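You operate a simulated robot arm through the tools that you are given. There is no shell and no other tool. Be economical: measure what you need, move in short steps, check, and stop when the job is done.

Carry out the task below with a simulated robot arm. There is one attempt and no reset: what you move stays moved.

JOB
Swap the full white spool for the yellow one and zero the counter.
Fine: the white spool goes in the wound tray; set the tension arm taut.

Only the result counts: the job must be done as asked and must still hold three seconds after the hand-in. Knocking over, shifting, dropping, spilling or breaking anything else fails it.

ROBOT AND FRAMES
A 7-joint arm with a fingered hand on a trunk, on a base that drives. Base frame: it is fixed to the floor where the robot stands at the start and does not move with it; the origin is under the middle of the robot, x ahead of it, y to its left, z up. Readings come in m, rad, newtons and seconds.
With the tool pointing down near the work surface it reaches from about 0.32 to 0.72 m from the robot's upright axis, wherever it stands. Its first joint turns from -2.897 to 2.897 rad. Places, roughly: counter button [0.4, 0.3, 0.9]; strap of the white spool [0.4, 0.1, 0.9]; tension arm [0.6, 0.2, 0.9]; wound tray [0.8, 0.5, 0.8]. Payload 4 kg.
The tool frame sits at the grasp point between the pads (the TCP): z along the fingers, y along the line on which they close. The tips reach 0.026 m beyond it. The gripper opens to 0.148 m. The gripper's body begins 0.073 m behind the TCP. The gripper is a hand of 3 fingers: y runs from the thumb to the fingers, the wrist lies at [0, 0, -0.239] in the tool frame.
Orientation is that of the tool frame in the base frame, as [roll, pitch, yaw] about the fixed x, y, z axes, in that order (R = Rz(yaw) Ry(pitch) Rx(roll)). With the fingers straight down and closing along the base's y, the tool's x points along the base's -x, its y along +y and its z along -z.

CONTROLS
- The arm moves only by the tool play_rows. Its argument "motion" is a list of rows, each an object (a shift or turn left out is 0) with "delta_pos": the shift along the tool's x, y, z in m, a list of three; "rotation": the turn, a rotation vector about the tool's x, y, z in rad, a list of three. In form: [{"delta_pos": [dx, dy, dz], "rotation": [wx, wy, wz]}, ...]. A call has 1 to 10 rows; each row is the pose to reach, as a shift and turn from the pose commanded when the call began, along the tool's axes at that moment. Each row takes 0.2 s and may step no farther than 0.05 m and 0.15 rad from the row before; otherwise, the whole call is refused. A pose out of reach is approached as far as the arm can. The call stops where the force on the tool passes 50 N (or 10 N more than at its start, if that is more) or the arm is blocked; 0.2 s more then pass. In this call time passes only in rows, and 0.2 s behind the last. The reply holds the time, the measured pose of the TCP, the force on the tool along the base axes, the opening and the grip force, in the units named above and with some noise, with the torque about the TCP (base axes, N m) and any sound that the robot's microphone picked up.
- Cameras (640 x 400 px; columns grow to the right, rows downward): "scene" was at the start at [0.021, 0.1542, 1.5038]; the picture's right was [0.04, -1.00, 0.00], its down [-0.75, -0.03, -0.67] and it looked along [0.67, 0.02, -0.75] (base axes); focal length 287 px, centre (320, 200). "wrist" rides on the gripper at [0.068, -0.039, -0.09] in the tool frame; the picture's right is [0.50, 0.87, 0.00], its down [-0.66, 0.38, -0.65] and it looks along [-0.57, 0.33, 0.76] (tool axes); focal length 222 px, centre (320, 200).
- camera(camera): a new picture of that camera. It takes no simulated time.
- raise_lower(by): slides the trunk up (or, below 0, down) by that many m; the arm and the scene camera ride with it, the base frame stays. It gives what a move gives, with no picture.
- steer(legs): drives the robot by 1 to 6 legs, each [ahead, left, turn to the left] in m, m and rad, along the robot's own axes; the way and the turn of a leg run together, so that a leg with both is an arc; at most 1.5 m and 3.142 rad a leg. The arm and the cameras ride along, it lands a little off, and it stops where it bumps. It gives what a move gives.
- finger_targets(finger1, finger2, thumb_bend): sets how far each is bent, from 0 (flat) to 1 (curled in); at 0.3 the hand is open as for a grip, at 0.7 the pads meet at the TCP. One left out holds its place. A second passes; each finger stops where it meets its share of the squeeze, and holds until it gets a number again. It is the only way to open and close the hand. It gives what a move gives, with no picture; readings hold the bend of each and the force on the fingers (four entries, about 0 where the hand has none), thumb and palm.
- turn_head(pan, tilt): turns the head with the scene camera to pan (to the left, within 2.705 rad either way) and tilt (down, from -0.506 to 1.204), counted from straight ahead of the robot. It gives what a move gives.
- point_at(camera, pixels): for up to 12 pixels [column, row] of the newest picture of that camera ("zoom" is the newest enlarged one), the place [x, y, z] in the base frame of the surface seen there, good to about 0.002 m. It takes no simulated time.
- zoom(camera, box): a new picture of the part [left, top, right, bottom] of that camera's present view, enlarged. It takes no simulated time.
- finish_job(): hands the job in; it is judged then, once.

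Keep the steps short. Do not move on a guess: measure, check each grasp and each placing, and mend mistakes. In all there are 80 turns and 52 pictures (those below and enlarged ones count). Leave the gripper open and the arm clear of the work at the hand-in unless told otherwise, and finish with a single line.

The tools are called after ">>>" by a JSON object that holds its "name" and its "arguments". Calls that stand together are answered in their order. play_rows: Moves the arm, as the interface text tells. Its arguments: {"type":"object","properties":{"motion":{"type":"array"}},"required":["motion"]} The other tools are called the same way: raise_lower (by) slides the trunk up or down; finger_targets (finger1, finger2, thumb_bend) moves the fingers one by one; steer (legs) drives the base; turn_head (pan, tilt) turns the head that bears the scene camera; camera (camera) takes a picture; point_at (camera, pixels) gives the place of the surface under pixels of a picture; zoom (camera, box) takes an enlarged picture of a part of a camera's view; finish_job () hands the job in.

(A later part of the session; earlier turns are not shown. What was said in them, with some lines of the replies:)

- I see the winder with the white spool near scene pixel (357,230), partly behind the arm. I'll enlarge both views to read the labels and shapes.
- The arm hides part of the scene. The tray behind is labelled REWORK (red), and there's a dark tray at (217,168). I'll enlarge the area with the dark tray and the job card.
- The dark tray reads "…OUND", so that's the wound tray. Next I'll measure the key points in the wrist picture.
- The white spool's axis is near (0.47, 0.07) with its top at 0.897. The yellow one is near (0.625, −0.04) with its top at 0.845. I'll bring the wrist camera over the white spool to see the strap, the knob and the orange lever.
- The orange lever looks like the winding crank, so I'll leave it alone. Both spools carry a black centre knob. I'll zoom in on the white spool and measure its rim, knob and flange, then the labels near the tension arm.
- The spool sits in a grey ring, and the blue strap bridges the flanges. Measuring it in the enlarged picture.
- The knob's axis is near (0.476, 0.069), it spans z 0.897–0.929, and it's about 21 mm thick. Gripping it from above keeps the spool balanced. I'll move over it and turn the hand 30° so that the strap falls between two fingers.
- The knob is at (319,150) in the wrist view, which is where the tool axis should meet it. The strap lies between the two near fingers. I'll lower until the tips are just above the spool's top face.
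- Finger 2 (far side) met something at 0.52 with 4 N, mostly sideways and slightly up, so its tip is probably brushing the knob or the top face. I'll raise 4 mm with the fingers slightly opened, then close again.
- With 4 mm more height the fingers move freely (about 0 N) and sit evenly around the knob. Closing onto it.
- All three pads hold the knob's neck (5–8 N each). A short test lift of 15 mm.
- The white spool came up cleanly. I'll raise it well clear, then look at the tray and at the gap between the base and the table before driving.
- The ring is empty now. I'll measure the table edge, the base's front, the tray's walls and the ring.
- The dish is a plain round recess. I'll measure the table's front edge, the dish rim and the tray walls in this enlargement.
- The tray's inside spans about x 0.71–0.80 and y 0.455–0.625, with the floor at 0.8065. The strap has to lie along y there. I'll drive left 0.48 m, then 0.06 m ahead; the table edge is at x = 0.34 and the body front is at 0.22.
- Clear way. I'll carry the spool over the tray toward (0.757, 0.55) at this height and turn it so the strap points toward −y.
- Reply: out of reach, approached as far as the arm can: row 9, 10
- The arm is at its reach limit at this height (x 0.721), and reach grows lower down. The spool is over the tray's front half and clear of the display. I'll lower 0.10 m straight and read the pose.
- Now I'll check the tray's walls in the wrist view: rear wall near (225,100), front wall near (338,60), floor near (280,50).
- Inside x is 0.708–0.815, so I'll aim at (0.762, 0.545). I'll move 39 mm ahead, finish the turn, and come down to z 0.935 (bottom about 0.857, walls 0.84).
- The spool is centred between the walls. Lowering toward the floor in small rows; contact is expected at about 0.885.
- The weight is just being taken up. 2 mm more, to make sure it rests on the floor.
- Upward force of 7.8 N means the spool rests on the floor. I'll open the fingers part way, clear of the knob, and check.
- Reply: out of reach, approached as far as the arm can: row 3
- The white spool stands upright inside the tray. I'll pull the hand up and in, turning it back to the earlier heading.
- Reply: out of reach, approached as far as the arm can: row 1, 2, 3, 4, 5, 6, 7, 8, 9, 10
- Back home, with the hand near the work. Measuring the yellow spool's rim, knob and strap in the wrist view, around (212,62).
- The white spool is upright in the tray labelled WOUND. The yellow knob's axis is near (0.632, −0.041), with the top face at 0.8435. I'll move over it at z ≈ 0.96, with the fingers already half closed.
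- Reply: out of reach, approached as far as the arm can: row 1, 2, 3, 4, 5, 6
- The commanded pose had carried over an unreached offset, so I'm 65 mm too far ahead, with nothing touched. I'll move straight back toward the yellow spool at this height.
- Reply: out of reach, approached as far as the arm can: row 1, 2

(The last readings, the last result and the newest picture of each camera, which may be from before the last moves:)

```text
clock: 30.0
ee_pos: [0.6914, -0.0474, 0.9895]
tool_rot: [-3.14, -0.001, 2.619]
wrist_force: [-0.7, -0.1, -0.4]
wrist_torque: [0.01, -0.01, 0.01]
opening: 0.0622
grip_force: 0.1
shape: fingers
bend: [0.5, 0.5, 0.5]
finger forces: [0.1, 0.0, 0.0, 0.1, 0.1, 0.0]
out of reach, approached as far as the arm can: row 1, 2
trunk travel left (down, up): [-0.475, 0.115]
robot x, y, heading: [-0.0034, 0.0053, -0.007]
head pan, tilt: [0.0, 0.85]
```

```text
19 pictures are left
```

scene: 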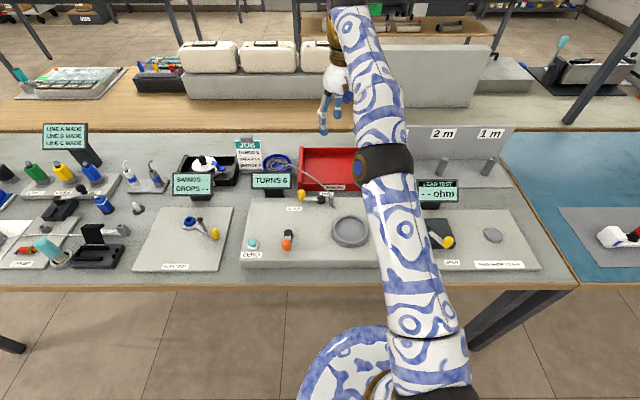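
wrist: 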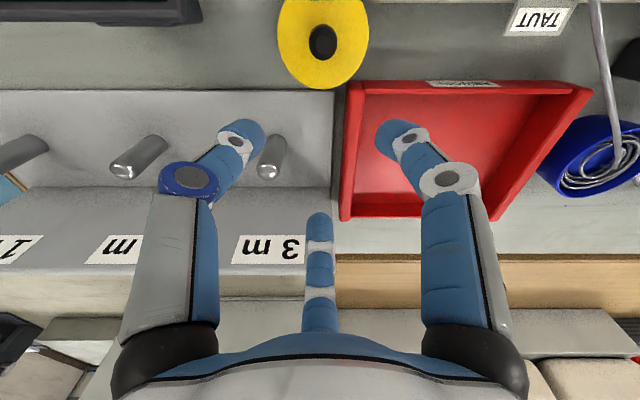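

The arm still reports out of reach though it's being asked to come in, so a joint is likely at its stop because of the hand's heading. I'll go up while turning the hand back toward its starting heading, and see whether that frees it.

>>> {"name": "play_rows", "arguments": {"motion": [{"delta_pos": [0, 0, -0.04], "rotation": [0, 0, -0.13]}, {"delta_pos": [0, 0, -0.08], "rotation": [0, 0, -0.26]}, {"delta_pos": [0, 0, -0.12], "rotation": [0, 0, -0.39]}, {"delta_pos": [0, 0, -0.12], "rotation": [0, 0, -0.52]}]}}

>>> {"name": "camera", "arguments": {"camera": "scene"}}

```text
clock: 31.0
ee_pos: [0.6427, -0.0531, 1.0966]
tool_rot: [-3.14, -0.001, 3.142]
wrist_force: [-0.6, 0.4, -0.5]
wrist_torque: [-0.04, -0.02, 0.02]
opening: 0.0621
grip_force: 0.1
shape: fingers
bend: [0.5, 0.5, 0.5]
finger forces: [0.1, 0.0, 0.0, 0.0, 0.0, 0.0]
out of reach, approached as far as the arm can: row 1, 2, 3, 4
trunk travel left (down, up): [-0.475, 0.115]
robot x, y, heading: [0.0002, 0.006, -0.005]
head pan, tilt: [0.0, 0.85]
```

```text
18 pictures are left
```

scene: 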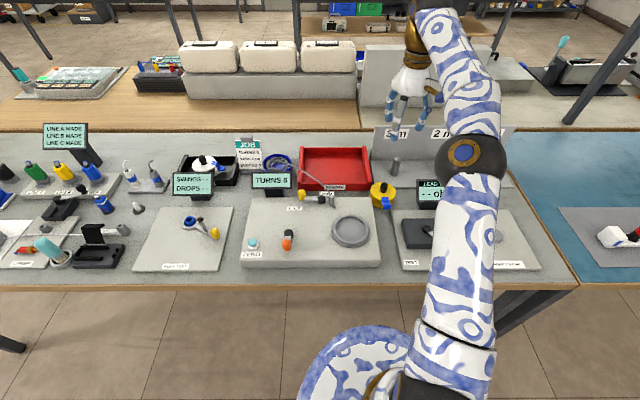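

The measured poses all lie on one sphere around the shoulder, so the elbow is pinned fully straight. I'll try to unlatch it high in free space: push slightly outward along the arm, then draw well inward.

>>> {"name": "play_rows", "arguments": {"motion": [{"delta_pos": [-0.035, -0.003, -0.019]}, {"delta_pos": [-0.07, -0.006, -0.038]}, {"delta_pos": [-0.035, -0.003, -0.019]}, {"delta_pos": [0, 0, 0]}, {"delta_pos": [0.035, 0.003, 0.0]}, {"delta_pos": [0.07, 0.006, 0.0]}, {"delta_pos": [0.105, 0.009, 0.0]}, {"delta_pos": [0.14, 0.012, 0.0]}]}}

```text
clock: 32.8
ee_pos: [0.5, -0.0415, 1.0957]
tool_rot: [3.142, -0.001, 3.136]
wrist_force: [0.7, -0.9, -0.4]
wrist_torque: [0.0, 0.02, 0.01]
opening: 0.0621
grip_force: 0.1
shape: fingers
bend: [0.5, 0.5, 0.5]
finger forces: [0.0, 0.0, 0.0, 0.0, 0.0, 0.0]
out of reach, approached as far as the arm can: row 1, 2, 3
trunk travel left (down, up): [-0.475, 0.115]
robot x, y, heading: [-0.0004, 0.0067, -0.006]
head pan, tilt: [0.0, 0.85]
```

Freed: the hand is at (0.500, −0.042, 1.096) as commanded. Now I'll go down first, then out to the yellow spool, turning 30°.

>>> {"name": "play_rows", "arguments": {"motion": [{"delta_pos": [0, 0, 0.045], "rotation": [0, 0, 0.131]}, {"delta_pos": [0, 0, 0.09], "rotation": [0, 0, 0.262]}, {"delta_pos": [0, 0, 0.135], "rotation": [0, 0, 0.393]}, {"delta_pos": [-0.044, 0, 0.135], "rotation": [0, 0, 0.519]}, {"delta_pos": [-0.088, 0, 0.135], "rotation": [0, 0, 0.519]}, {"delta_pos": [-0.132, 0, 0.135], "rotation": [0, 0, 0.519]}]}}

>>> {"name": "camera", "arguments": {"camera": "wrist"}}

```text
clock: 34.2
ee_pos: [0.6357, -0.0422, 0.9599]
tool_rot: [-3.141, -0.001, 2.617]
wrist_force: [0.7, -0.1, -0.2]
wrist_torque: [-0.01, 0.0, 0.02]
opening: 0.0621
grip_force: 0.0
shape: fingers
bend: [0.5, 0.5, 0.5]
finger forces: [0.1, 0.0, 0.0, 0.0, 0.0, 0.1]
trunk travel left (down, up): [-0.475, 0.115]
robot x, y, heading: [-0.0037, 0.0066, -0.006]
head pan, tilt: [0.0, 0.85]
```

```text
17 pictures are left
```

wrist: 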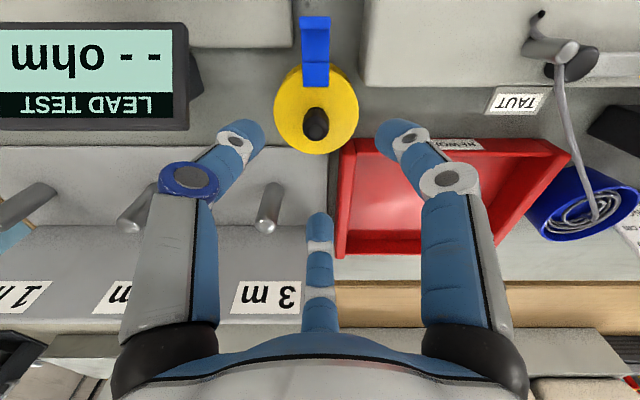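

The yellow knob is at (315,125). I'll measure the knob, the rim, and the neighbours (display edge, 3 m post, tray wall) before going down.

>>> {"name": "point_at", "arguments": {"camera": "wrist", "pixels": [[315, 130], [306, 125], [325, 125], [276, 115], [357, 115], [315, 152], [185, 30], [185, 120], [268, 220], [272, 190], [350, 145], [345, 250]]}}

```text
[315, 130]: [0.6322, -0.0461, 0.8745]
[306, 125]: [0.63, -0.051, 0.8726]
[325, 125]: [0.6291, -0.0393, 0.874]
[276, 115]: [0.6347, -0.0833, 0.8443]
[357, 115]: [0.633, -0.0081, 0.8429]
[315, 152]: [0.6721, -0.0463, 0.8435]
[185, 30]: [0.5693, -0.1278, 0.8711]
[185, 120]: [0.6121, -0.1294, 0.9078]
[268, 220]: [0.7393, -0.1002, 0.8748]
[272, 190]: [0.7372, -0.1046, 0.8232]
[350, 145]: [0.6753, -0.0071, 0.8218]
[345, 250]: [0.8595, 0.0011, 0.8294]
```

The axis is at (0.634, −0.0455). The neighbours clear the half-closed hand: display top 0.908 at y −0.129, 3 m post at (0.739, −0.10). I'll correct by 4 mm and go down to 0.879.

>>> {"name": "play_rows", "arguments": {"motion": [{"delta_pos": [0, -0.0037, 0.02]}, {"delta_pos": [0, -0.0037, 0.05]}, {"delta_pos": [0, -0.0037, 0.07]}, {"delta_pos": [0, -0.0037, 0.081]}]}}

>>> {"name": "finger_targets", "arguments": {"finger1": 0.72, "finger2": 0.72, "thumb_bend": 0.72}}

>>> {"name": "camera", "arguments": {"camera": "wrist"}}

```text
clock: 35.2
ee_pos: [0.6318, -0.0455, 0.8802]
tool_rot: [3.141, 0.001, 2.62]
wrist_force: [0.1, 0.9, 0.4]
wrist_torque: [-0.01, -0.01, 0.02]
opening: 0.0623
grip_force: 0.0
shape: fingers
bend: [0.5, 0.5, 0.5]
finger forces: [0.0, 0.0, 0.0, 0.0, 0.0, 0.0]
trunk travel left (down, up): [-0.475, 0.115]
robot x, y, heading: [-0.0019, 0.0077, -0.01]
head pan, tilt: [0.0, 0.85]
```

```text
clock: 36.2
ee_pos: [0.633, -0.0455, 0.8802]
tool_rot: [3.141, 0.001, 2.619]
wrist_force: [0.3, 0.0, 0.2]
wrist_torque: [0.01, 0.0, 0.01]
opening: 0.0144
grip_force: 11.8
shape: fingers
bend: [0.64, 0.64, 0.67]
finger forces: [7.4, 7.7, 0.0, 0.0, 8.1, 0.0]
trunk travel left (down, up): [-0.475, 0.115]
robot x, y, heading: [-0.0008, 0.0024, -0.002]
head pan, tilt: [0.0, 0.85]
```

```text
16 pictures are left
```

wrist: 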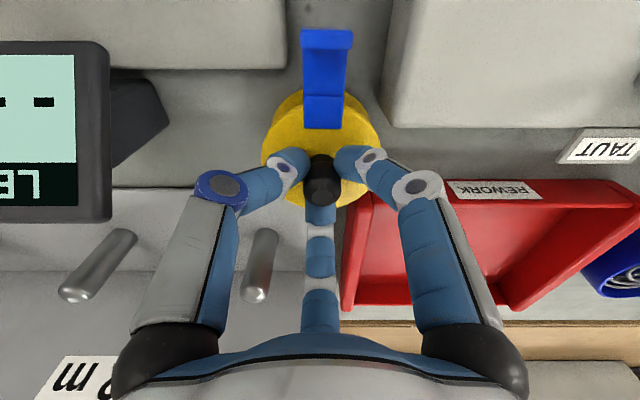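

Firm, even grip on the knob (about 8 N each). Before carrying, I'll zoom in on the dish (around scene (350,231)) for its exact centre, and lift the spool straight up.

>>> {"name": "play_rows", "arguments": {"motion": [{"delta_pos": [0, 0, -0.01]}, {"delta_pos": [0, 0, -0.04]}, {"delta_pos": [0, 0, -0.08]}]}}

>>> {"name": "zoom", "arguments": {"camera": "scene", "box": [310, 170, 410, 260]}}

```text
clock: 37.0
ee_pos: [0.6321, -0.0448, 0.9599]
tool_rot: [3.142, -0.001, 2.62]
wrist_force: [-0.5, 0.9, -1.2]
wrist_torque: [-0.03, 0.03, 0.01]
opening: 0.0142
grip_force: 11.9
shape: fingers
bend: [0.64, 0.64, 0.67]
finger forces: [7.3, 7.7, 0.0, 0.0, 8.2, 0.0]
trunk travel left (down, up): [-0.475, 0.115]
robot x, y, heading: [0.0, 0.0056, -0.004]
head pan, tilt: [0.0, 0.85]
```

```text
4.44 times, centred on (360, 215) of scene
```

zoom: 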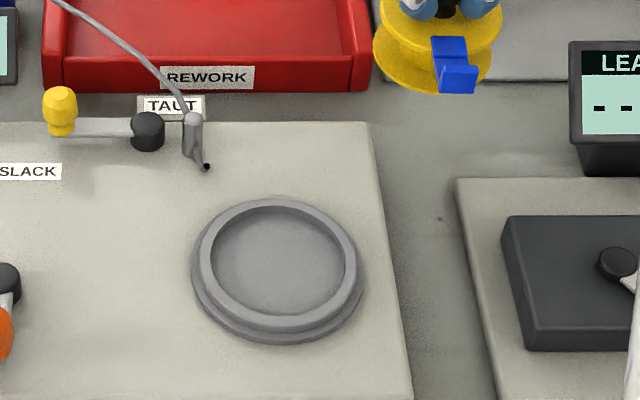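

The yellow spool is up. Measuring the ring's top surface on four sides and its floor.

>>> {"name": "point_at", "arguments": {"camera": "zoom", "pixels": [[206, 258], [350, 258], [277, 203], [278, 320], [225, 222], [330, 222], [225, 300], [332, 300], [278, 262], [450, 62], [420, 40], [478, 40]]}}

```text
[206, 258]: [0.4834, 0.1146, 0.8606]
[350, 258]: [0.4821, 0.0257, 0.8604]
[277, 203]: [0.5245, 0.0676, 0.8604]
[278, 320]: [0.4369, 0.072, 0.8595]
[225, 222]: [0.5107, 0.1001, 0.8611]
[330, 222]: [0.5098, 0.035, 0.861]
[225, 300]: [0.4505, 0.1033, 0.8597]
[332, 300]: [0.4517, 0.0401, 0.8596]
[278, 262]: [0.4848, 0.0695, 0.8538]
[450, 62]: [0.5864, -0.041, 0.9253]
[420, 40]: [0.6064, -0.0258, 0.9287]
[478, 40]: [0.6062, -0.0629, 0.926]
```

The ring's centre is at about (0.480, 0.070) with rim 0.8605 and floor 0.8535. I'll carry the yellow spool there, 20 mm higher on the way, and stop above it to check alignment.

>>> {"name": "play_rows", "arguments": {"motion": [{"delta_pos": [0.019, 0.002, -0.02]}, {"delta_pos": [0.057, 0.007, -0.02]}, {"delta_pos": [0.095, 0.012, -0.02]}, {"delta_pos": [0.133, 0.017, -0.02]}, {"delta_pos": [0.171, 0.021, -0.02]}, {"delta_pos": [0.19, 0.0235, 0.0]}, {"delta_pos": [0.19, 0.0235, 0.012]}]}}

>>> {"name": "zoom", "arguments": {"camera": "wrist", "box": [220, 20, 420, 220]}}

```text
clock: 38.6
ee_pos: [0.4799, 0.0711, 0.9489]
tool_rot: [3.14, 0.0, 2.62]
wrist_force: [0.4, 0.2, -1.6]
wrist_torque: [0.01, 0.04, 0.0]
opening: 0.0141
grip_force: 11.3
shape: fingers
bend: [0.64, 0.64, 0.67]
finger forces: [7.4, 7.8, 0.1, 0.1, 7.8, 0.1]
trunk travel left (down, up): [-0.475, 0.115]
robot x, y, heading: [-0.0002, 0.0047, -0.002]
head pan, tilt: [0.0, 0.85]
```

```text
2.00 times, centred on (320, 120) of wrist
```

zoom: 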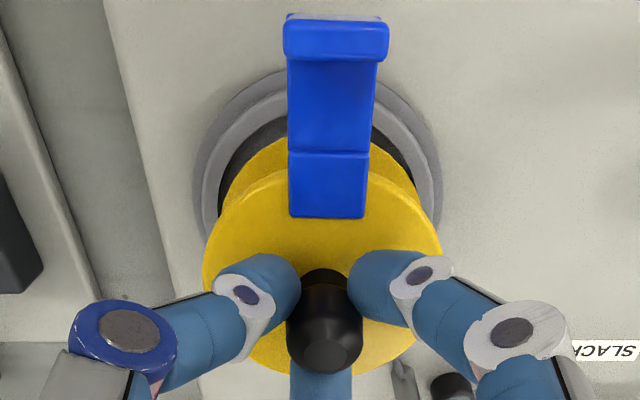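

Side to side it's centred (ring 195–443, spool 204–441). I'll check the fore-aft alignment with measured rim points.

>>> {"name": "point_at", "arguments": {"camera": "zoom", "pixels": [[207, 260], [437, 255], [250, 192], [395, 185], [235, 330], [412, 330], [265, 360], [208, 180], [432, 180], [240, 110], [205, 200], [400, 110]]}}

```text
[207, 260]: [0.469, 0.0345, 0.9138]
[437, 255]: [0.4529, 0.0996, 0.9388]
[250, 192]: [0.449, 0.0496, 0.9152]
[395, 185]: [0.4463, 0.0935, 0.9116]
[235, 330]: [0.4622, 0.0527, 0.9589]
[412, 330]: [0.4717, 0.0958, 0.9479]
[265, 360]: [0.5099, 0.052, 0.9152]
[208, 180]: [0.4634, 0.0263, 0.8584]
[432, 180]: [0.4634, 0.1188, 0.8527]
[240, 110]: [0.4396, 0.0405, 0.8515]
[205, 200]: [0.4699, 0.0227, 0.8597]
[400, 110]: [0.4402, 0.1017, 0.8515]
```

The spool axis is at about (0.479, 0.072) and the ring's at (0.480, 0.0705), so within 2 mm. I'll make a tiny correction and lower; the floor should be met at TCP z ≈ 0.932.

>>> {"name": "play_rows", "arguments": {"motion": [{"delta_pos": [-0.0014, -0.0004, 0.005]}, {"delta_pos": [-0.0014, -0.0004, 0.01]}, {"delta_pos": [-0.0014, -0.0004, 0.014]}, {"delta_pos": [-0.0014, -0.0004, 0.0165]}, {"delta_pos": [-0.0014, -0.0004, 0.0185]}]}}

>>> {"name": "zoom", "arguments": {"camera": "wrist", "box": [220, 20, 420, 220]}}

```text
clock: 39.8
ee_pos: [0.4798, 0.0691, 0.9293]
tool_rot: [-3.141, 0.001, 2.619]
wrist_force: [-0.6, -0.2, 2.1]
wrist_torque: [0.04, -0.02, -0.02]
opening: 0.0136
grip_force: 11.7
shape: fingers
bend: [0.64, 0.64, 0.67]
finger forces: [7.7, 8.3, 0.0, 0.1, 8.2, 0.1]
trunk travel left (down, up): [-0.475, 0.115]
robot x, y, heading: [-0.0024, 0.0029, -0.008]
head pan, tilt: [0.0, 0.85]
```

```text
2.00 times, centred on (320, 120) of wrist
```

zoom: 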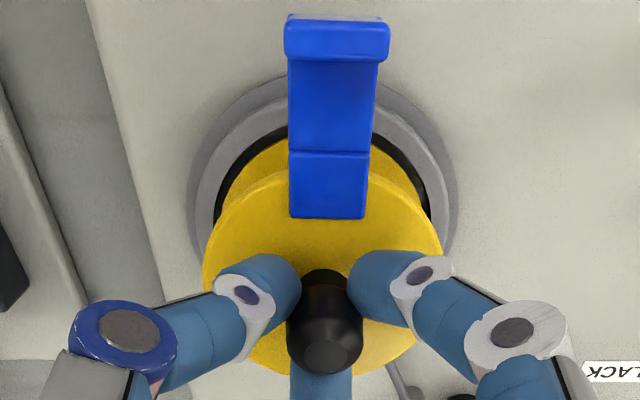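

Force has just turned upward (2 N at z 0.929), and the lower flange is inside the ring. I'll press 2 mm more to seat it, then release.

>>> {"name": "play_rows", "arguments": {"motion": [{"delta_pos": [0, 0, 0.002]}]}}

>>> {"name": "finger_targets", "arguments": {"finger1": 0.5, "finger2": 0.5, "thumb_bend": 0.5}}

>>> {"name": "play_rows", "arguments": {"motion": [{"delta_pos": [0, 0, -0.03]}, {"delta_pos": [0, 0, -0.07]}, {"delta_pos": [0, 0, -0.1]}]}}

>>> {"name": "camera", "arguments": {"camera": "wrist"}}

```text
clock: 40.2
ee_pos: [0.4797, 0.0699, 0.9291]
tool_rot: [-3.14, 0.001, 2.617]
wrist_force: [-6.5, -1.6, 9.8]
wrist_torque: [-0.03, 0.16, -0.07]
opening: 0.014
grip_force: 14.2
shape: fingers
bend: [0.64, 0.64, 0.67]
finger forces: [8.9, 7.4, 0.0, 0.1, 11.5, 0.0]
trunk travel left (down, up): [-0.475, 0.115]
robot x, y, heading: [-0.0003, 0.0024, -0.002]
head pan, tilt: [0.0, 0.85]
```

```text
clock: 41.2
ee_pos: [0.4791, 0.0703, 0.928]
tool_rot: [-3.141, 0.0, 2.619]
wrist_force: [0.2, -0.3, 0.4]
wrist_torque: [0.0, -0.01, 0.0]
opening: 0.0615
grip_force: 0.1
shape: fingers
bend: [0.5, 0.5, 0.5]
finger forces: [0.1, 0.0, 0.1, 0.1, 0.1, 0.0]
trunk travel left (down, up): [-0.475, 0.115]
robot x, y, heading: [-0.0014, 0.0059, -0.003]
head pan, tilt: [0.0, 0.85]
```

```text
clock: 42.0
ee_pos: [0.4803, 0.0693, 1.0289]
tool_rot: [-3.141, 0.0, 2.618]
wrist_force: [0.3, -0.5, 1.5]
wrist_torque: [-0.01, -0.01, -0.02]
opening: 0.0617
grip_force: 0.1
shape: fingers
bend: [0.5, 0.5, 0.5]
finger forces: [0.1, 0.1, 0.0, 0.0, 0.1, 0.0]
trunk travel left (down, up): [-0.475, 0.115]
robot x, y, heading: [-0.0037, 0.0023, -0.005]
head pan, tilt: [0.0, 0.85]
```

```text
12 pictures are left
```

wrist: 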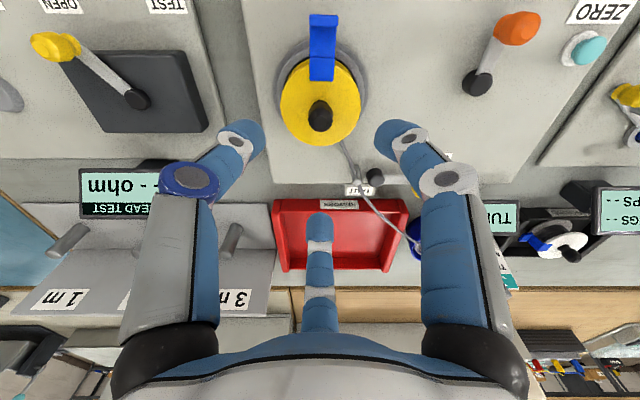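

The yellow spool is on the winder. I'll check that it's level and seated by measuring its rim on four sides; the top should be about 0.896.

>>> {"name": "point_at", "arguments": {"camera": "wrist", "pixels": [[284, 98], [358, 95], [320, 142], [300, 66], [320, 122], [375, 176], [358, 190], [420, 190], [583, 49], [590, 45], [345, 62], [413, 165]]}}

>>> {"name": "zoom", "arguments": {"camera": "scene", "box": [235, 165, 405, 275]}}

```text
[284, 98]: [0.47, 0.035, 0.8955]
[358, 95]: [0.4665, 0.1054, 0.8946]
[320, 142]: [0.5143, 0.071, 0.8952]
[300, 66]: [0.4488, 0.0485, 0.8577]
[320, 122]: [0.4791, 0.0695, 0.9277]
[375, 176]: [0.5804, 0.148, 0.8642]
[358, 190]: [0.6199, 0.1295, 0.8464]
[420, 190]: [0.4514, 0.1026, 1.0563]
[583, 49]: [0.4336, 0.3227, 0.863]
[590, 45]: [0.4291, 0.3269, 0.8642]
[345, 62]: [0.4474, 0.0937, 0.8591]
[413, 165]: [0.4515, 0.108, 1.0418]
```

```text
3.64 times, centred on (320, 220) of scene
```

zoom: 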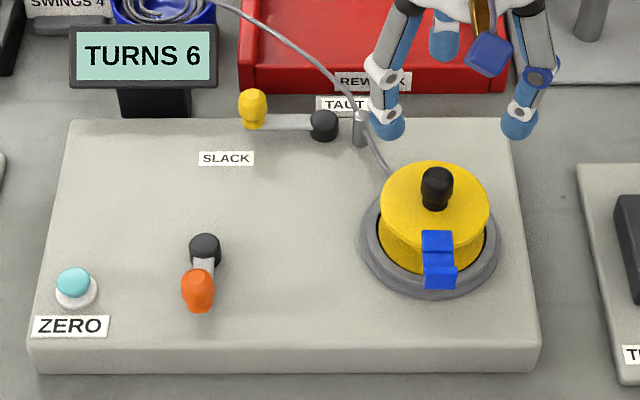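

Seated level at 0.895, centred, and the cord leads to it. Now the tension arm: its pivot is at (0.581, 0.148), the knob points to +y (SLACK side), and TAUT lies toward +x. I'll measure the knob, display and guide post in this zoom.

>>> {"name": "point_at", "arguments": {"camera": "zoom", "pixels": [[253, 92], [253, 108], [243, 108], [263, 108], [253, 124], [290, 122], [325, 118], [75, 32], [214, 35], [212, 80], [360, 115], [300, 60]]}}

>>> {"name": "zoom", "arguments": {"camera": "wrist", "box": [330, 140, 530, 280]}}

```text
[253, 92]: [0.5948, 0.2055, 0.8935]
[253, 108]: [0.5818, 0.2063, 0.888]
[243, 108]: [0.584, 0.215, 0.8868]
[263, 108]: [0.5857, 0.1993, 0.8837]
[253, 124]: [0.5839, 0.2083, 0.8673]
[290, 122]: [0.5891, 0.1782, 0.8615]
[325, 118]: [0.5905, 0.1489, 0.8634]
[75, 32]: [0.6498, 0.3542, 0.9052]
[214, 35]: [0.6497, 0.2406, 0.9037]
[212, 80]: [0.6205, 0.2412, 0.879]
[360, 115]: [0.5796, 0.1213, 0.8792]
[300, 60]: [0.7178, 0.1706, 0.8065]
```

```text
2.86 times, centred on (430, 210) of wrist
```

zoom: 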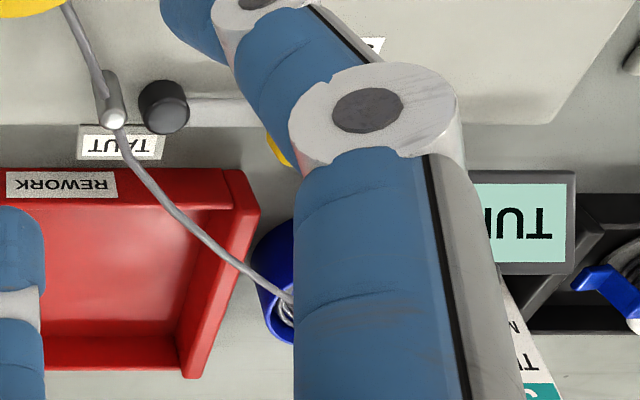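

The knob is at (0.589, 0.207), z 0.868–0.896, and the display's right edge is at y 0.241 with top 0.905. I'll go above the knob, cage it with three fingers from above, and lead it round its arc. First, positioning above.

>>> {"name": "play_rows", "arguments": {"motion": [{"delta_pos": [-0.0064, 0.0434, 0]}, {"delta_pos": [-0.0128, 0.0868, 0]}, {"delta_pos": [-0.0192, 0.1302, 0]}, {"delta_pos": [-0.0256, 0.1736, 0]}, {"delta_pos": [-0.0256, 0.1736, 0.04]}, {"delta_pos": [-0.0256, 0.1736, 0.075]}]}}

>>> {"name": "camera", "arguments": {"camera": "wrist"}}

```text
clock: 43.4
ee_pos: [0.5912, 0.2043, 0.9511]
tool_rot: [3.139, -0.001, 2.617]
wrist_force: [0.1, 0.2, 0.2]
wrist_torque: [0.0, 0.0, 0.01]
opening: 0.0618
grip_force: 0.0
shape: fingers
bend: [0.5, 0.5, 0.5]
finger forces: [0.0, 0.0, 0.0, 0.1, 0.1, 0.0]
trunk travel left (down, up): [-0.475, 0.115]
robot x, y, heading: [-0.0029, 0.0034, -0.002]
head pan, tilt: [0.0, 0.85]
```

```text
9 pictures are left
```

wrist: 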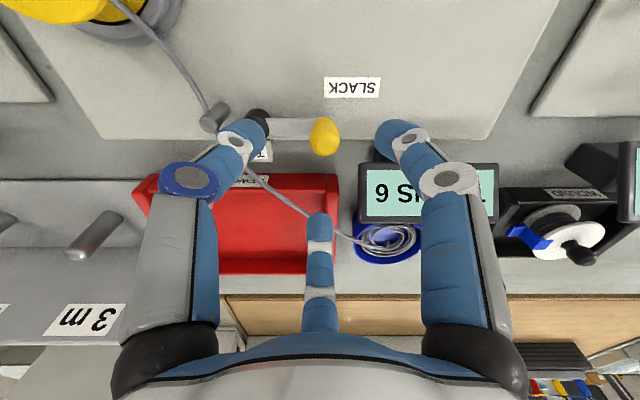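

The knob is at (325,138) in the wrist view. Measuring it, the bar and the pivot precisely.

>>> {"name": "point_at", "arguments": {"camera": "wrist", "pixels": [[325, 125], [325, 138], [313, 138], [338, 138], [325, 152], [290, 127], [275, 127], [262, 118], [212, 118], [365, 175], [265, 152], [340, 180]]}}

```text
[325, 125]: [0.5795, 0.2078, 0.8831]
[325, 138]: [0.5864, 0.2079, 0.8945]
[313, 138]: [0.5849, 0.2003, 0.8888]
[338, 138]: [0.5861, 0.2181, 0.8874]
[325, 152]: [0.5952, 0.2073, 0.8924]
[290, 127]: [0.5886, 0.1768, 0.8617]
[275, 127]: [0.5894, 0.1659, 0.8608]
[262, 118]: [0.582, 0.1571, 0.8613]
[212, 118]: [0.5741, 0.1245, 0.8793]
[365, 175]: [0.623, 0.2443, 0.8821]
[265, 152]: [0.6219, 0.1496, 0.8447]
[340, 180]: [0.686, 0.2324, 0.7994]
```

The knob's axis is at (0.587, 0.208), so I'll correct by 3 mm and go down to z 0.903, with tips beside the knob and above the bar. Then close to a cage.

>>> {"name": "play_rows", "arguments": {"motion": [{"delta_pos": [0.0036, 0, 0.02]}, {"delta_pos": [0.0036, 0, 0.036]}, {"delta_pos": [0.0036, 0, 0.048]}]}}

>>> {"name": "finger_targets", "arguments": {"finger1": 0.63, "finger2": 0.63, "thumb_bend": 0.63}}

>>> {"name": "zoom", "arguments": {"camera": "wrist", "box": [200, 60, 440, 260]}}

```text
clock: 44.2
ee_pos: [0.5875, 0.2071, 0.9055]
tool_rot: [-3.141, -0.002, 2.618]
wrist_force: [-0.8, -0.2, 0.1]
wrist_torque: [0.0, 0.02, 0.05]
opening: 0.0617
grip_force: 0.0
shape: fingers
bend: [0.5, 0.5, 0.5]
finger forces: [0.1, 0.0, 0.0, 0.0, 0.0, 0.0]
trunk travel left (down, up): [-0.475, 0.115]
robot x, y, heading: [-0.005, 0.0071, -0.006]
head pan, tilt: [0.0, 0.85]
```

```text
clock: 45.2
ee_pos: [0.5869, 0.2067, 0.9044]
tool_rot: [3.141, 0.0, 2.62]
wrist_force: [-0.4, -0.4, -0.3]
wrist_torque: [-0.04, -0.01, -0.01]
opening: 0.0204
grip_force: 0.6
shape: fingers
bend: [0.63, 0.62, 0.63]
finger forces: [0.1, 0.3, 0.0, 0.0, 0.0, 0.0]
trunk travel left (down, up): [-0.475, 0.115]
robot x, y, heading: [-0.0036, 0.0043, -0.008]
head pan, tilt: [0.0, 0.85]
```

```text
2.00 times, centred on (320, 160) of wrist
```

zoom: 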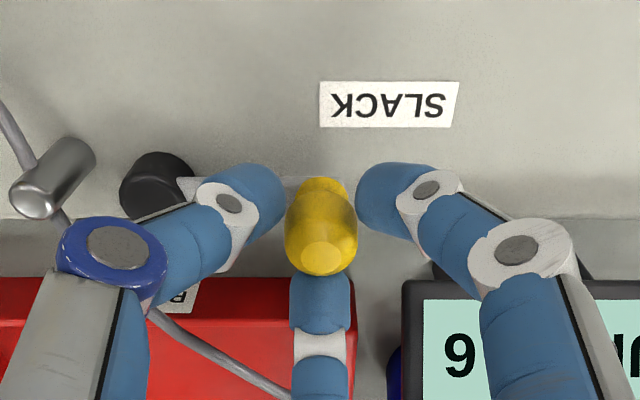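

The knob is caged by the three fingers with almost no load. I'll lead it along its arc toward +x, the first 60°, and watch the force.

>>> {"name": "play_rows", "arguments": {"motion": [{"delta_pos": [-0.0144, 0.006, 0]}, {"delta_pos": [-0.03, 0.0081, 0]}, {"delta_pos": [-0.0455, 0.006, 0]}, {"delta_pos": [-0.06, 0.0, 0]}]}}

>>> {"name": "zoom", "arguments": {"camera": "wrist", "box": [200, 60, 440, 260]}}

```text
clock: 46.2
ee_pos: [0.6384, 0.1791, 0.9058]
tool_rot: [3.141, -0.001, 2.62]
wrist_force: [4.5, 6.4, 1.6]
wrist_torque: [0.19, -0.1, -0.12]
opening: 0.0311
grip_force: 3.6
shape: fingers
bend: [0.59, 0.63, 0.63]
finger forces: [7.4, 0.1, 0.0, 0.0, 0.0, 0.0]
trunk travel left (down, up): [-0.475, 0.115]
robot x, y, heading: [0.0008, 0.0031, -0.003]
head pan, tilt: [0.0, 0.85]
```

```text
2.00 times, centred on (320, 160) of wrist
```

zoom: 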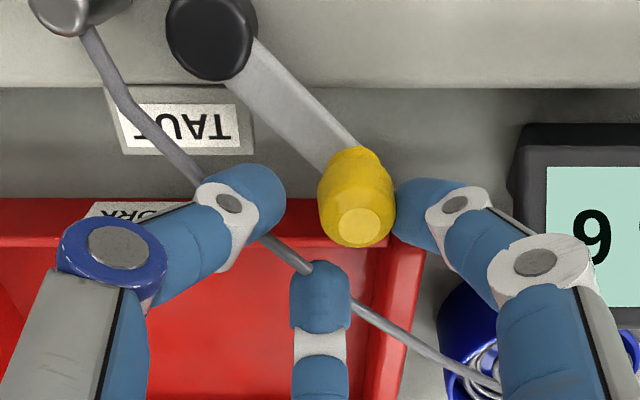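

The lever follows; the knob is now roughly 45–50° round, and finger 1 carries 7 N against it. Continuing to 90° along the arc.

>>> {"name": "play_rows", "arguments": {"motion": [{"delta_pos": [-0.0125, -0.0095, 0]}, {"delta_pos": [-0.022, -0.022, 0]}]}}

>>> {"name": "zoom", "arguments": {"camera": "wrist", "box": [200, 0, 440, 220]}}

```text
clock: 46.8
ee_pos: [0.6454, 0.1494, 0.9054]
tool_rot: [3.141, 0.0, 2.62]
wrist_force: [-3.0, 6.5, 2.1]
wrist_torque: [0.21, 0.09, 0.03]
opening: 0.0321
grip_force: 2.7
shape: fingers
bend: [0.56, 0.63, 0.63]
finger forces: [6.0, 0.0, 0.0, 0.1, 0.1, 0.0]
trunk travel left (down, up): [-0.475, 0.115]
robot x, y, heading: [-0.0004, 0.0038, -0.002]
head pan, tilt: [0.0, 0.85]
```

```text
1.82 times, centred on (320, 110) of wrist
```

zoom: 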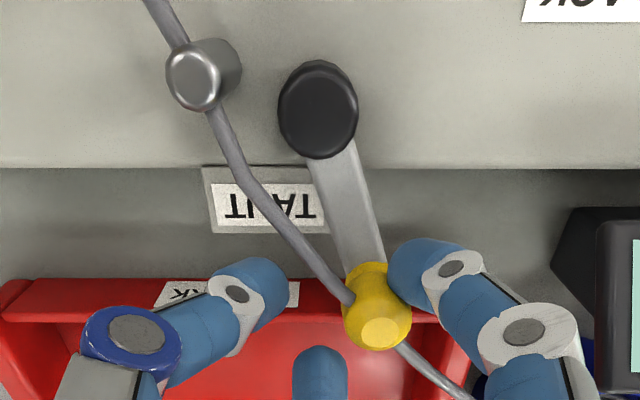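

The lever is at about 75° and lags a little behind the fingers. I'll push on 15° and 25° more, looking for its stop.

>>> {"name": "play_rows", "arguments": {"motion": [{"delta_pos": [-0.006, -0.0144, 0]}, {"delta_pos": [-0.0078, -0.0248, 0]}]}}

>>> {"name": "zoom", "arguments": {"camera": "wrist", "box": [200, 0, 440, 220]}}

```text
clock: 47.4
ee_pos: [0.6406, 0.1232, 0.9051]
tool_rot: [-3.14, 0.002, 2.618]
wrist_force: [-0.2, -0.3, -0.2]
wrist_torque: [-0.01, -0.01, -0.03]
opening: 0.0206
grip_force: 0.1
shape: fingers
bend: [0.63, 0.63, 0.63]
finger forces: [0.0, 0.0, 0.1, 0.0, 0.0, 0.1]
trunk travel left (down, up): [-0.475, 0.115]
robot x, y, heading: [-0.0002, 0.0068, -0.004]
head pan, tilt: [0.0, 0.85]
```

```text
1.82 times, centred on (320, 110) of wrist
```

zoom: 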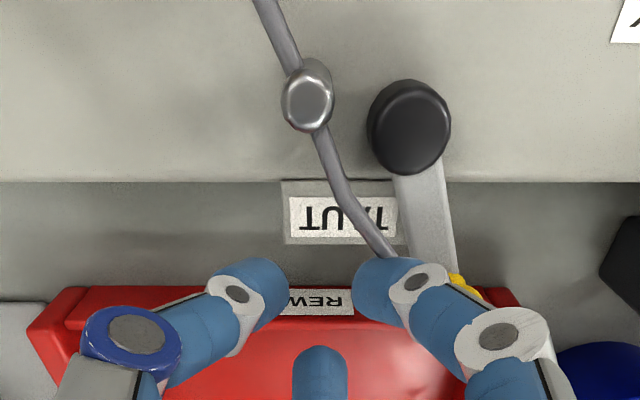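

Finger 1 slipped past the knob and the lever stayed. I'll measure the bar's direction to tell whether it's already at its end.

>>> {"name": "point_at", "arguments": {"camera": "zoom", "pixels": [[408, 120], [418, 190], [432, 245], [460, 280], [470, 287], [340, 210], [405, 230], [450, 230], [380, 125], [450, 120]]}}

```text
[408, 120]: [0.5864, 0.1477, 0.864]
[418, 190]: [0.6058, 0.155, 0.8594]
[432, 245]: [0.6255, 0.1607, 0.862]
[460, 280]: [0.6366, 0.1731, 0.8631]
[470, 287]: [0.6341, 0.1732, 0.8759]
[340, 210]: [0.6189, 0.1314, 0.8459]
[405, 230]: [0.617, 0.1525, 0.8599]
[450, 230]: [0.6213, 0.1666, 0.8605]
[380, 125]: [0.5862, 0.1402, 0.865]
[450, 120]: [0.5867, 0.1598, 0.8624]
```

The bar stands about 71° round from SLACK. I need to know if that's the stop, so I'll lift, re-centre over the knob (computed at (0.644, 0.168)), go down and grip it properly.

>>> {"name": "play_rows", "arguments": {"motion": [{"delta_pos": [0, 0, -0.045]}]}}

>>> {"name": "finger_targets", "arguments": {"finger1": 0.5, "finger2": 0.5, "thumb_bend": 0.5}}

>>> {"name": "play_rows", "arguments": {"motion": [{"delta_pos": [0.02, 0.0405, 0]}]}}

>>> {"name": "camera", "arguments": {"camera": "wrist"}}

```text
clock: 47.8
ee_pos: [0.6396, 0.1245, 0.9514]
tool_rot: [3.141, 0.0, 2.62]
wrist_force: [-0.2, 0.4, 0.8]
wrist_torque: [0.04, 0.02, -0.03]
opening: 0.0204
grip_force: 0.1
shape: fingers
bend: [0.63, 0.63, 0.63]
finger forces: [0.1, 0.0, 0.0, 0.1, 0.1, 0.0]
trunk travel left (down, up): [-0.475, 0.115]
robot x, y, heading: [-0.0007, 0.0038, -0.007]
head pan, tilt: [0.0, 0.85]
```

```text
clock: 48.8
ee_pos: [0.6413, 0.1242, 0.9513]
tool_rot: [-3.14, 0.0, 2.621]
wrist_force: [-0.3, -0.1, -1.2]
wrist_torque: [0.03, 0.03, 0.01]
opening: 0.0614
grip_force: 0.0
shape: fingers
bend: [0.5, 0.5, 0.5]
finger forces: [0.0, 0.0, 0.0, 0.0, 0.1, 0.0]
trunk travel left (down, up): [-0.475, 0.115]
robot x, y, heading: [-0.0038, 0.0032, -0.007]
head pan, tilt: [0.0, 0.85]
```

```text
clock: 49.2
ee_pos: [0.6435, 0.1688, 0.9509]
tool_rot: [-3.141, 0.0, 2.618]
wrist_force: [-0.8, -0.4, 0.8]
wrist_torque: [0.02, 0.01, -0.03]
opening: 0.0614
grip_force: 0.0
shape: fingers
bend: [0.5, 0.5, 0.5]
finger forces: [0.0, 0.0, 0.1, 0.1, 0.1, 0.0]
trunk travel left (down, up): [-0.475, 0.115]
robot x, y, heading: [-0.0003, 0.0049, -0.003]
head pan, tilt: [0.0, 0.85]
```

```text
4 pictures are left
```

wrist: 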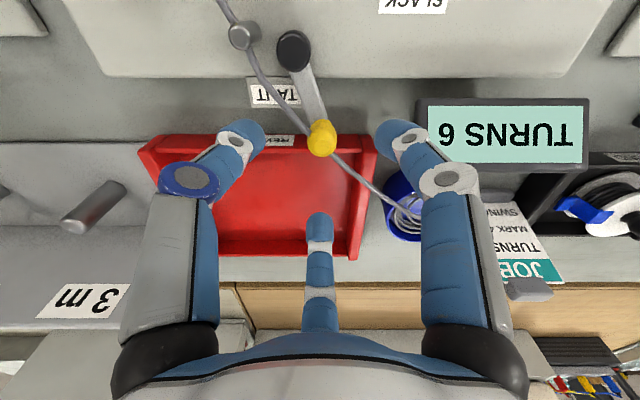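

The knob is at (321,138), centred under the hand. I'll measure pivot and knob once more from this clear view.

>>> {"name": "point_at", "arguments": {"camera": "wrist", "pixels": [[294, 48], [308, 90], [316, 105], [321, 130], [321, 142], [310, 138], [333, 138], [300, 85], [315, 82]]}}

>>> {"name": "play_rows", "arguments": {"motion": [{"delta_pos": [0, 0, 0.025]}, {"delta_pos": [0, 0, 0.047]}]}}

>>> {"name": "finger_targets", "arguments": {"finger1": 0.74, "finger2": 0.74, "thumb_bend": 0.74}}

```text
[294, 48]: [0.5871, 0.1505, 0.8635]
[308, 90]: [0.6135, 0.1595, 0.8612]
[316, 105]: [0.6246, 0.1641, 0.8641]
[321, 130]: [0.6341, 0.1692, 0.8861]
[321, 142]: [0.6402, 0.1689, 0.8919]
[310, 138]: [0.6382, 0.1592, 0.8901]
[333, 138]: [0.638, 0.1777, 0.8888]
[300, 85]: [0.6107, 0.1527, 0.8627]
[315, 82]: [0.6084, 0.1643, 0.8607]
```

```text
clock: 49.8
ee_pos: [0.644, 0.1687, 0.904]
tool_rot: [3.141, 0.0, 2.618]
wrist_force: [-0.4, 0.1, 0.3]
wrist_torque: [-0.03, -0.01, -0.02]
opening: 0.062
grip_force: 0.1
shape: fingers
bend: [0.5, 0.5, 0.5]
finger forces: [0.0, 0.0, 0.0, 0.1, 0.0, 0.1]
trunk travel left (down, up): [-0.475, 0.115]
robot x, y, heading: [-0.0042, 0.0063, -0.006]
head pan, tilt: [0.0, 0.85]
```

```text
clock: 50.8
ee_pos: [0.644, 0.1688, 0.9024]
tool_rot: [-3.139, 0.001, 2.618]
wrist_force: [-3.9, -2.7, -7.3]
wrist_torque: [-0.07, 0.06, 0.02]
opening: 0.0147
grip_force: 14.2
shape: fingers
bend: [0.63, 0.64, 0.67]
finger forces: [9.0, 7.3, 0.1, 0.0, 11.9, 0.0]
trunk travel left (down, up): [-0.475, 0.115]
robot x, y, heading: [-0.002, 0.0035, -0.004]
head pan, tilt: [0.0, 0.85]
```

Gripped (7–12 N per pad). Now a further 10° along the arc, reading the force.

>>> {"name": "play_rows", "arguments": {"motion": [{"delta_pos": [-0.0036, -0.0038, 0]}, {"delta_pos": [-0.0073, -0.0075, 0]}]}}

```text
clock: 51.4
ee_pos: [0.6456, 0.1619, 0.9035]
tool_rot: [3.138, 0.001, 2.623]
wrist_force: [-4.6, 12.7, -3.3]
wrist_torque: [0.29, 0.14, -0.02]
opening: 0.0168
grip_force: 13.1
shape: fingers
bend: [0.59, 0.65, 0.68]
finger forces: [14.4, 6.0, 0.1, 0.1, 6.0, 0.0]
trunk travel left (down, up): [-0.475, 0.115]
robot x, y, heading: [0.0027, 0.0055, -0.004]
head pan, tilt: [0.0, 0.85]
```

The resistance rose to 13 N and the finger gave way instead of the lever, which suggests the stop. I'll push 3 mm more to confirm.

>>> {"name": "play_rows", "arguments": {"motion": [{"delta_pos": [-0.002, -0.003, 0]}]}}

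>>> {"name": "zoom", "arguments": {"camera": "wrist", "box": [200, 0, 440, 220]}}

```text
clock: 51.8
ee_pos: [0.6469, 0.1566, 0.9048]
tool_rot: [3.139, 0.003, 2.618]
wrist_force: [-2.9, 13.4, 2.9]
wrist_torque: [0.43, 0.16, -0.01]
opening: 0.0187
grip_force: 12.0
shape: fingers
bend: [0.57, 0.72, 0.71]
finger forces: [17.6, 3.9, 0.0, 0.0, 3.3, 0.0]
trunk travel left (down, up): [-0.475, 0.115]
robot x, y, heading: [-0.0002, 0.0072, -0.002]
head pan, tilt: [0.0, 0.85]
```

```text
1.82 times, centred on (320, 110) of wrist
```

zoom: 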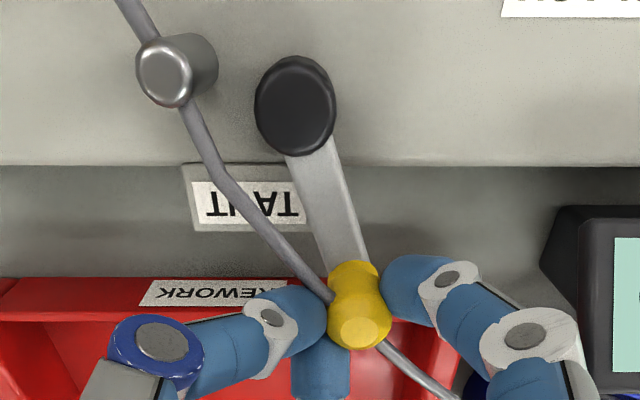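

>>> {"name": "point_at", "arguments": {"camera": "zoom", "pixels": [[295, 105], [305, 200], [350, 200], [328, 200], [328, 310], [388, 310], [358, 300], [318, 245], [362, 240]]}}

```text
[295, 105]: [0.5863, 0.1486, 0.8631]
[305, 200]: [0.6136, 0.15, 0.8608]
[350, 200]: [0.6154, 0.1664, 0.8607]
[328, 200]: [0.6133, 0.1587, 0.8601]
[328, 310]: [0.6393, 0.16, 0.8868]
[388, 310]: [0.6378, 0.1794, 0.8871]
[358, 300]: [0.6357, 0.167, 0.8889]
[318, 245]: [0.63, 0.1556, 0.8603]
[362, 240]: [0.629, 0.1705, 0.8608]
```

The bar angle is unchanged (18.6° vs 19°), so the lever is at its TAUT stop. I'll ease the push off, open the fingers, and rise.

>>> {"name": "play_rows", "arguments": {"motion": [{"delta_pos": [0.006, 0.007, 0]}]}}

>>> {"name": "finger_targets", "arguments": {"finger1": 0.5, "finger2": 0.5, "thumb_bend": 0.5}}

>>> {"name": "play_rows", "arguments": {"motion": [{"delta_pos": [0, 0, -0.04]}, {"delta_pos": [0, 0, -0.08]}]}}

```text
clock: 52.2
ee_pos: [0.6477, 0.1611, 0.903]
tool_rot: [-3.141, 0.003, 2.617]
wrist_force: [1.5, -0.3, 6.8]
wrist_torque: [0.1, 0.03, 0.03]
opening: 0.0172
grip_force: 14.7
shape: fingers
bend: [0.58, 0.72, 0.71]
finger forces: [13.3, 5.9, 0.0, 0.0, 10.3, 0.1]
trunk travel left (down, up): [-0.475, 0.115]
robot x, y, heading: [-0.0022, 0.0094, -0.005]
head pan, tilt: [0.0, 0.85]
```

```text
clock: 53.2
ee_pos: [0.645, 0.1642, 0.9031]
tool_rot: [-3.141, 0.001, 2.62]
wrist_force: [-0.2, 0.0, -0.3]
wrist_torque: [0.0, -0.05, 0.03]
opening: 0.0617
grip_force: 0.0
shape: fingers
bend: [0.5, 0.5, 0.5]
finger forces: [0.0, 0.0, 0.0, 0.0, 0.0, 0.0]
trunk travel left (down, up): [-0.475, 0.115]
robot x, y, heading: [0.0019, 0.0045, -0.005]
head pan, tilt: [0.0, 0.85]
```

```text
clock: 53.8
ee_pos: [0.6443, 0.1626, 0.9837]
tool_rot: [-3.142, -0.001, 2.618]
wrist_force: [0.2, 0.0, 0.2]
wrist_torque: [-0.04, 0.0, 0.02]
opening: 0.0616
grip_force: 0.1
shape: fingers
bend: [0.5, 0.5, 0.5]
finger forces: [0.1, 0.0, 0.1, 0.0, 0.0, 0.0]
trunk travel left (down, up): [-0.475, 0.115]
robot x, y, heading: [-0.0002, 0.0041, -0.008]
head pan, tilt: [0.0, 0.85]
```

Hand free. Next is the ZERO button at about (0.432, 0.326), top z ≈ 0.864. I'll close the fingers to a point and move above it at z ≈ 0.96.

>>> {"name": "finger_targets", "arguments": {"finger1": 0.72, "finger2": 0.72, "thumb_bend": 0.72}}

>>> {"name": "play_rows", "arguments": {"motion": [{"delta_pos": [0.0442, 0.0059, -0.02]}, {"delta_pos": [0.0884, 0.0117, -0.02]}, {"delta_pos": [0.1326, 0.0176, -0.02]}, {"delta_pos": [0.1767, 0.0235, -0.02]}, {"delta_pos": [0.2209, 0.0293, -0.02]}, {"delta_pos": [0.2651, 0.0352, -0.02]}, {"delta_pos": [0.2651, 0.0352, 0.02]}, {"delta_pos": [0.2651, 0.0352, 0.05]}]}}

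>>> {"name": "camera", "arguments": {"camera": "wrist"}}

```text
clock: 54.8
ee_pos: [0.6443, 0.1634, 0.9831]
tool_rot: [-3.141, 0.0, 2.618]
wrist_force: [0.3, 0.2, -0.1]
wrist_torque: [0.01, 0.01, 0.0]
opening: 0.0004
grip_force: 0.0
shape: fingers
bend: [0.71, 0.71, 0.71]
finger forces: [0.1, 0.0, 0.0, 0.0, 0.0, 0.0]
trunk travel left (down, up): [-0.475, 0.115]
robot x, y, heading: [-0.0019, 0.0031, -0.004]
head pan, tilt: [0.0, 0.85]
```

```text
clock: 56.6
ee_pos: [0.4305, 0.327, 0.9328]
tool_rot: [-3.141, 0.001, 2.62]
wrist_force: [-0.6, 0.2, 0.3]
wrist_torque: [0.01, 0.0, -0.02]
opening: 0.0001
grip_force: 0.0
shape: fingers
bend: [0.71, 0.71, 0.71]
finger forces: [0.1, 0.0, 0.1, 0.1, 0.0, 0.0]
trunk travel left (down, up): [-0.475, 0.115]
robot x, y, heading: [-0.0013, 0.0019, -0.004]
head pan, tilt: [0.0, 0.85]
```

```text
2 pictures are left
```

wrist: 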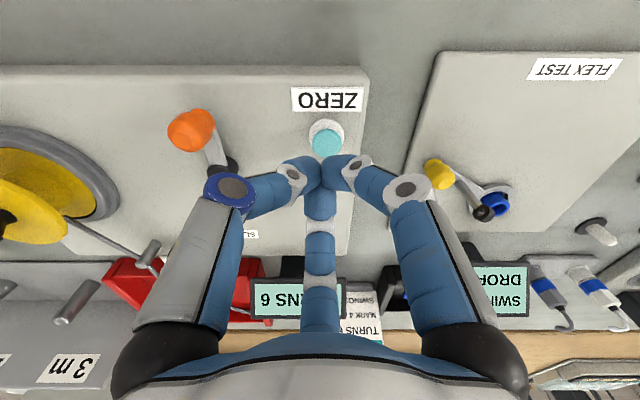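

The button is at (326,140), very near the aim point (320,144). Measuring it exactly.

>>> {"name": "point_at", "arguments": {"camera": "wrist", "pixels": [[326, 143], [314, 140], [340, 140], [326, 130], [326, 152], [310, 135], [343, 135], [326, 121]]}}

```text
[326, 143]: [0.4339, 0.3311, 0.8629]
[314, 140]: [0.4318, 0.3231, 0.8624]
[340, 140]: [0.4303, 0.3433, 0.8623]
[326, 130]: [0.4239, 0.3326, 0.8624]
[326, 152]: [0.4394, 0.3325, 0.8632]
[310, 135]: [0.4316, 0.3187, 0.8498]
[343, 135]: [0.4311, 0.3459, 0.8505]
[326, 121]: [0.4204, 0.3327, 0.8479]
```

The button's centre is at (0.4315, 0.333), so I'll shift 6 mm and press down gently; contact is expected at about z 0.89.

>>> {"name": "play_rows", "arguments": {"motion": [{"delta_pos": [0.0021, 0.0057, 0.015]}, {"delta_pos": [0.0021, 0.0057, 0.03]}, {"delta_pos": [0.0021, 0.0057, 0.038]}, {"delta_pos": [0.0021, 0.0057, 0.042]}, {"delta_pos": [0.0021, 0.0057, 0.045]}]}}

```text
clock: 57.8
ee_pos: [0.4331, 0.3344, 0.8893]
tool_rot: [3.14, 0.0, 2.619]
wrist_force: [-0.8, 0.1, 2.0]
wrist_torque: [-0.01, 0.01, 0.01]
opening: 0.0
grip_force: 0.0
shape: fingers
bend: [0.71, 0.71, 0.71]
finger forces: [0.1, 0.0, 0.0, 0.0, 0.0, 0.0]
trunk travel left (down, up): [-0.475, 0.115]
robot x, y, heading: [-0.0009, 0.0025, -0.002]
head pan, tilt: [0.0, 0.85]
```

First contact (2 N). I'll press a few mm more, listening for a click.

>>> {"name": "play_rows", "arguments": {"motion": [{"delta_pos": [0, 0, 0.002]}, {"delta_pos": [0, 0, 0.004]}, {"delta_pos": [0, 0, 0.006]}]}}

```text
clock: 58.6
ee_pos: [0.4328, 0.3319, 0.8819]
tool_rot: [-3.14, 0.002, 2.617]
wrist_force: [0.0, 1.5, 3.6]
wrist_torque: [0.01, 0.01, -0.01]
opening: 0.0
grip_force: 0.1
shape: fingers
bend: [0.71, 0.71, 0.71]
finger forces: [0.0, 0.0, 0.0, 0.0, 0.0, 0.0]
trunk travel left (down, up): [-0.475, 0.115]
robot x, y, heading: [-0.0001, 0.0043, -0.001]
head pan, tilt: [0.0, 0.85]
heard: click
```

A click was heard. I'll rise straight up clear, open the hand, and look at the whole scene.

>>> {"name": "play_rows", "arguments": {"motion": [{"delta_pos": [0, 0, -0.04]}, {"delta_pos": [0, 0, -0.09]}, {"delta_pos": [0, 0, -0.14]}, {"delta_pos": [0.03, 0.02, -0.18]}, {"delta_pos": [0.05, 0.05, -0.2]}]}}

>>> {"name": "finger_targets", "arguments": {"finger1": 0.3, "finger2": 0.3, "thumb_bend": 0.3}}

>>> {"name": "zoom", "arguments": {"camera": "scene", "box": [160, 140, 410, 280]}}

```text
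refused: row 4 steps farther than a row can; nothing moved
```

```text
clock: 59.6
ee_pos: [0.4335, 0.333, 0.8832]
tool_rot: [3.141, -0.002, 2.619]
wrist_force: [-0.2, -0.2, 0.1]
wrist_torque: [0.01, 0.02, -0.01]
opening: 0.1266
grip_force: 0.0
shape: fingers
bend: [0.3, 0.3, 0.3]
finger forces: [0.1, 0.0, 0.0, 0.0, 0.0, 0.1]
trunk travel left (down, up): [-0.475, 0.115]
robot x, y, heading: [-0.0, 0.0034, -0.005]
head pan, tilt: [0.0, 0.85]
```

```text
2.56 times, centred on (285, 210) of scene
```

zoom: 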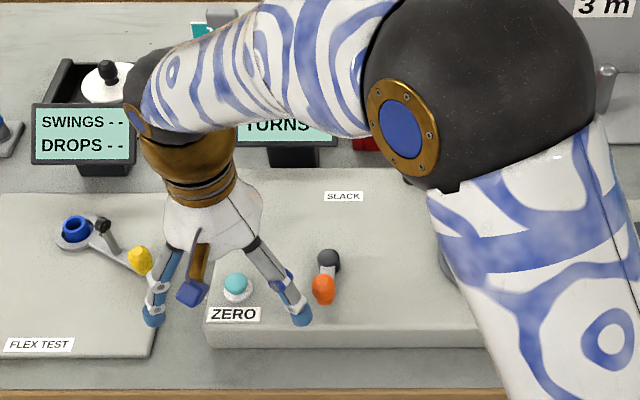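

The rise was refused (one row was too long), so the hand opened down low. Nothing was touched: finger forces are about 0, and the crank and flex lever are at the same pixels as before. Now straight up, then to the right, out of the camera's way.

>>> {"name": "play_rows", "arguments": {"motion": [{"delta_pos": [0, 0, -0.05]}, {"delta_pos": [0, 0, -0.1]}, {"delta_pos": [0, 0, -0.15]}, {"delta_pos": [0, 0, -0.19]}, {"delta_pos": [-0.018, -0.043, -0.19]}, {"delta_pos": [-0.036, -0.086, -0.19]}, {"delta_pos": [-0.054, -0.129, -0.19]}, {"delta_pos": [-0.072, -0.172, -0.19]}, {"delta_pos": [-0.09, -0.215, -0.19]}, {"delta_pos": [-0.108, -0.258, -0.19]}]}}

>>> {"name": "play_rows", "arguments": {"motion": [{"delta_pos": [-0.018, -0.043, 0]}, {"delta_pos": [-0.036, -0.086, 0]}, {"delta_pos": [-0.045, -0.11, 0]}]}}

>>> {"name": "zoom", "arguments": {"camera": "scene", "box": [160, 130, 410, 286]}}

```text
clock: 61.8
ee_pos: [0.3979, 0.0534, 1.0722]
tool_rot: [3.14, 0.0, 2.618]
wrist_force: [-1.3, 0.2, 0.2]
wrist_torque: [0.02, -0.03, -0.02]
opening: 0.1266
grip_force: 0.0
shape: fingers
bend: [0.3, 0.3, 0.3]
finger forces: [0.1, 0.0, 0.0, 0.0, 0.0, 0.0]
trunk travel left (down, up): [-0.475, 0.115]
robot x, y, heading: [0.0039, 0.0003, -0.006]
head pan, tilt: [0.0, 0.85]
```

```text
clock: 62.6
ee_pos: [0.3832, -0.0627, 1.0728]
tool_rot: [-3.141, 0.001, 2.62]
wrist_force: [0.2, -0.5, -0.2]
wrist_torque: [-0.05, 0.03, -0.02]
opening: 0.1265
grip_force: 0.1
shape: fingers
bend: [0.3, 0.3, 0.3]
finger forces: [0.0, 0.1, 0.0, 0.1, 0.0, 0.0]
trunk travel left (down, up): [-0.475, 0.115]
robot x, y, heading: [-0.0014, 0.0018, -0.006]
head pan, tilt: [0.0, 0.85]
```

```text
2.56 times, centred on (285, 208) of scene
```

zoom: 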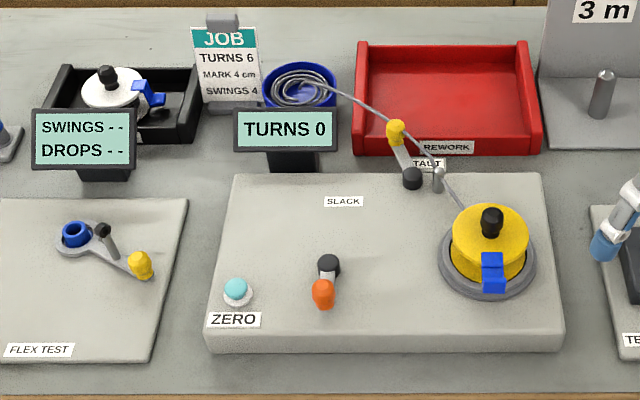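

The final view shows everything in place: the counter reads TURNS 0, the yellow spool sits in the ring, the white spool is in the wound tray, and the tension arm is at its TAUT stop. The hand is open and clear, so I'm handing in.

>>> {"name": "finish_job", "arguments": {}}

```text
The job is handed in.
```

Job handed in: the white spool is in the wound tray, the yellow spool is seated on the winder, the tension arm is at its taut stop, and the counter reads 0.
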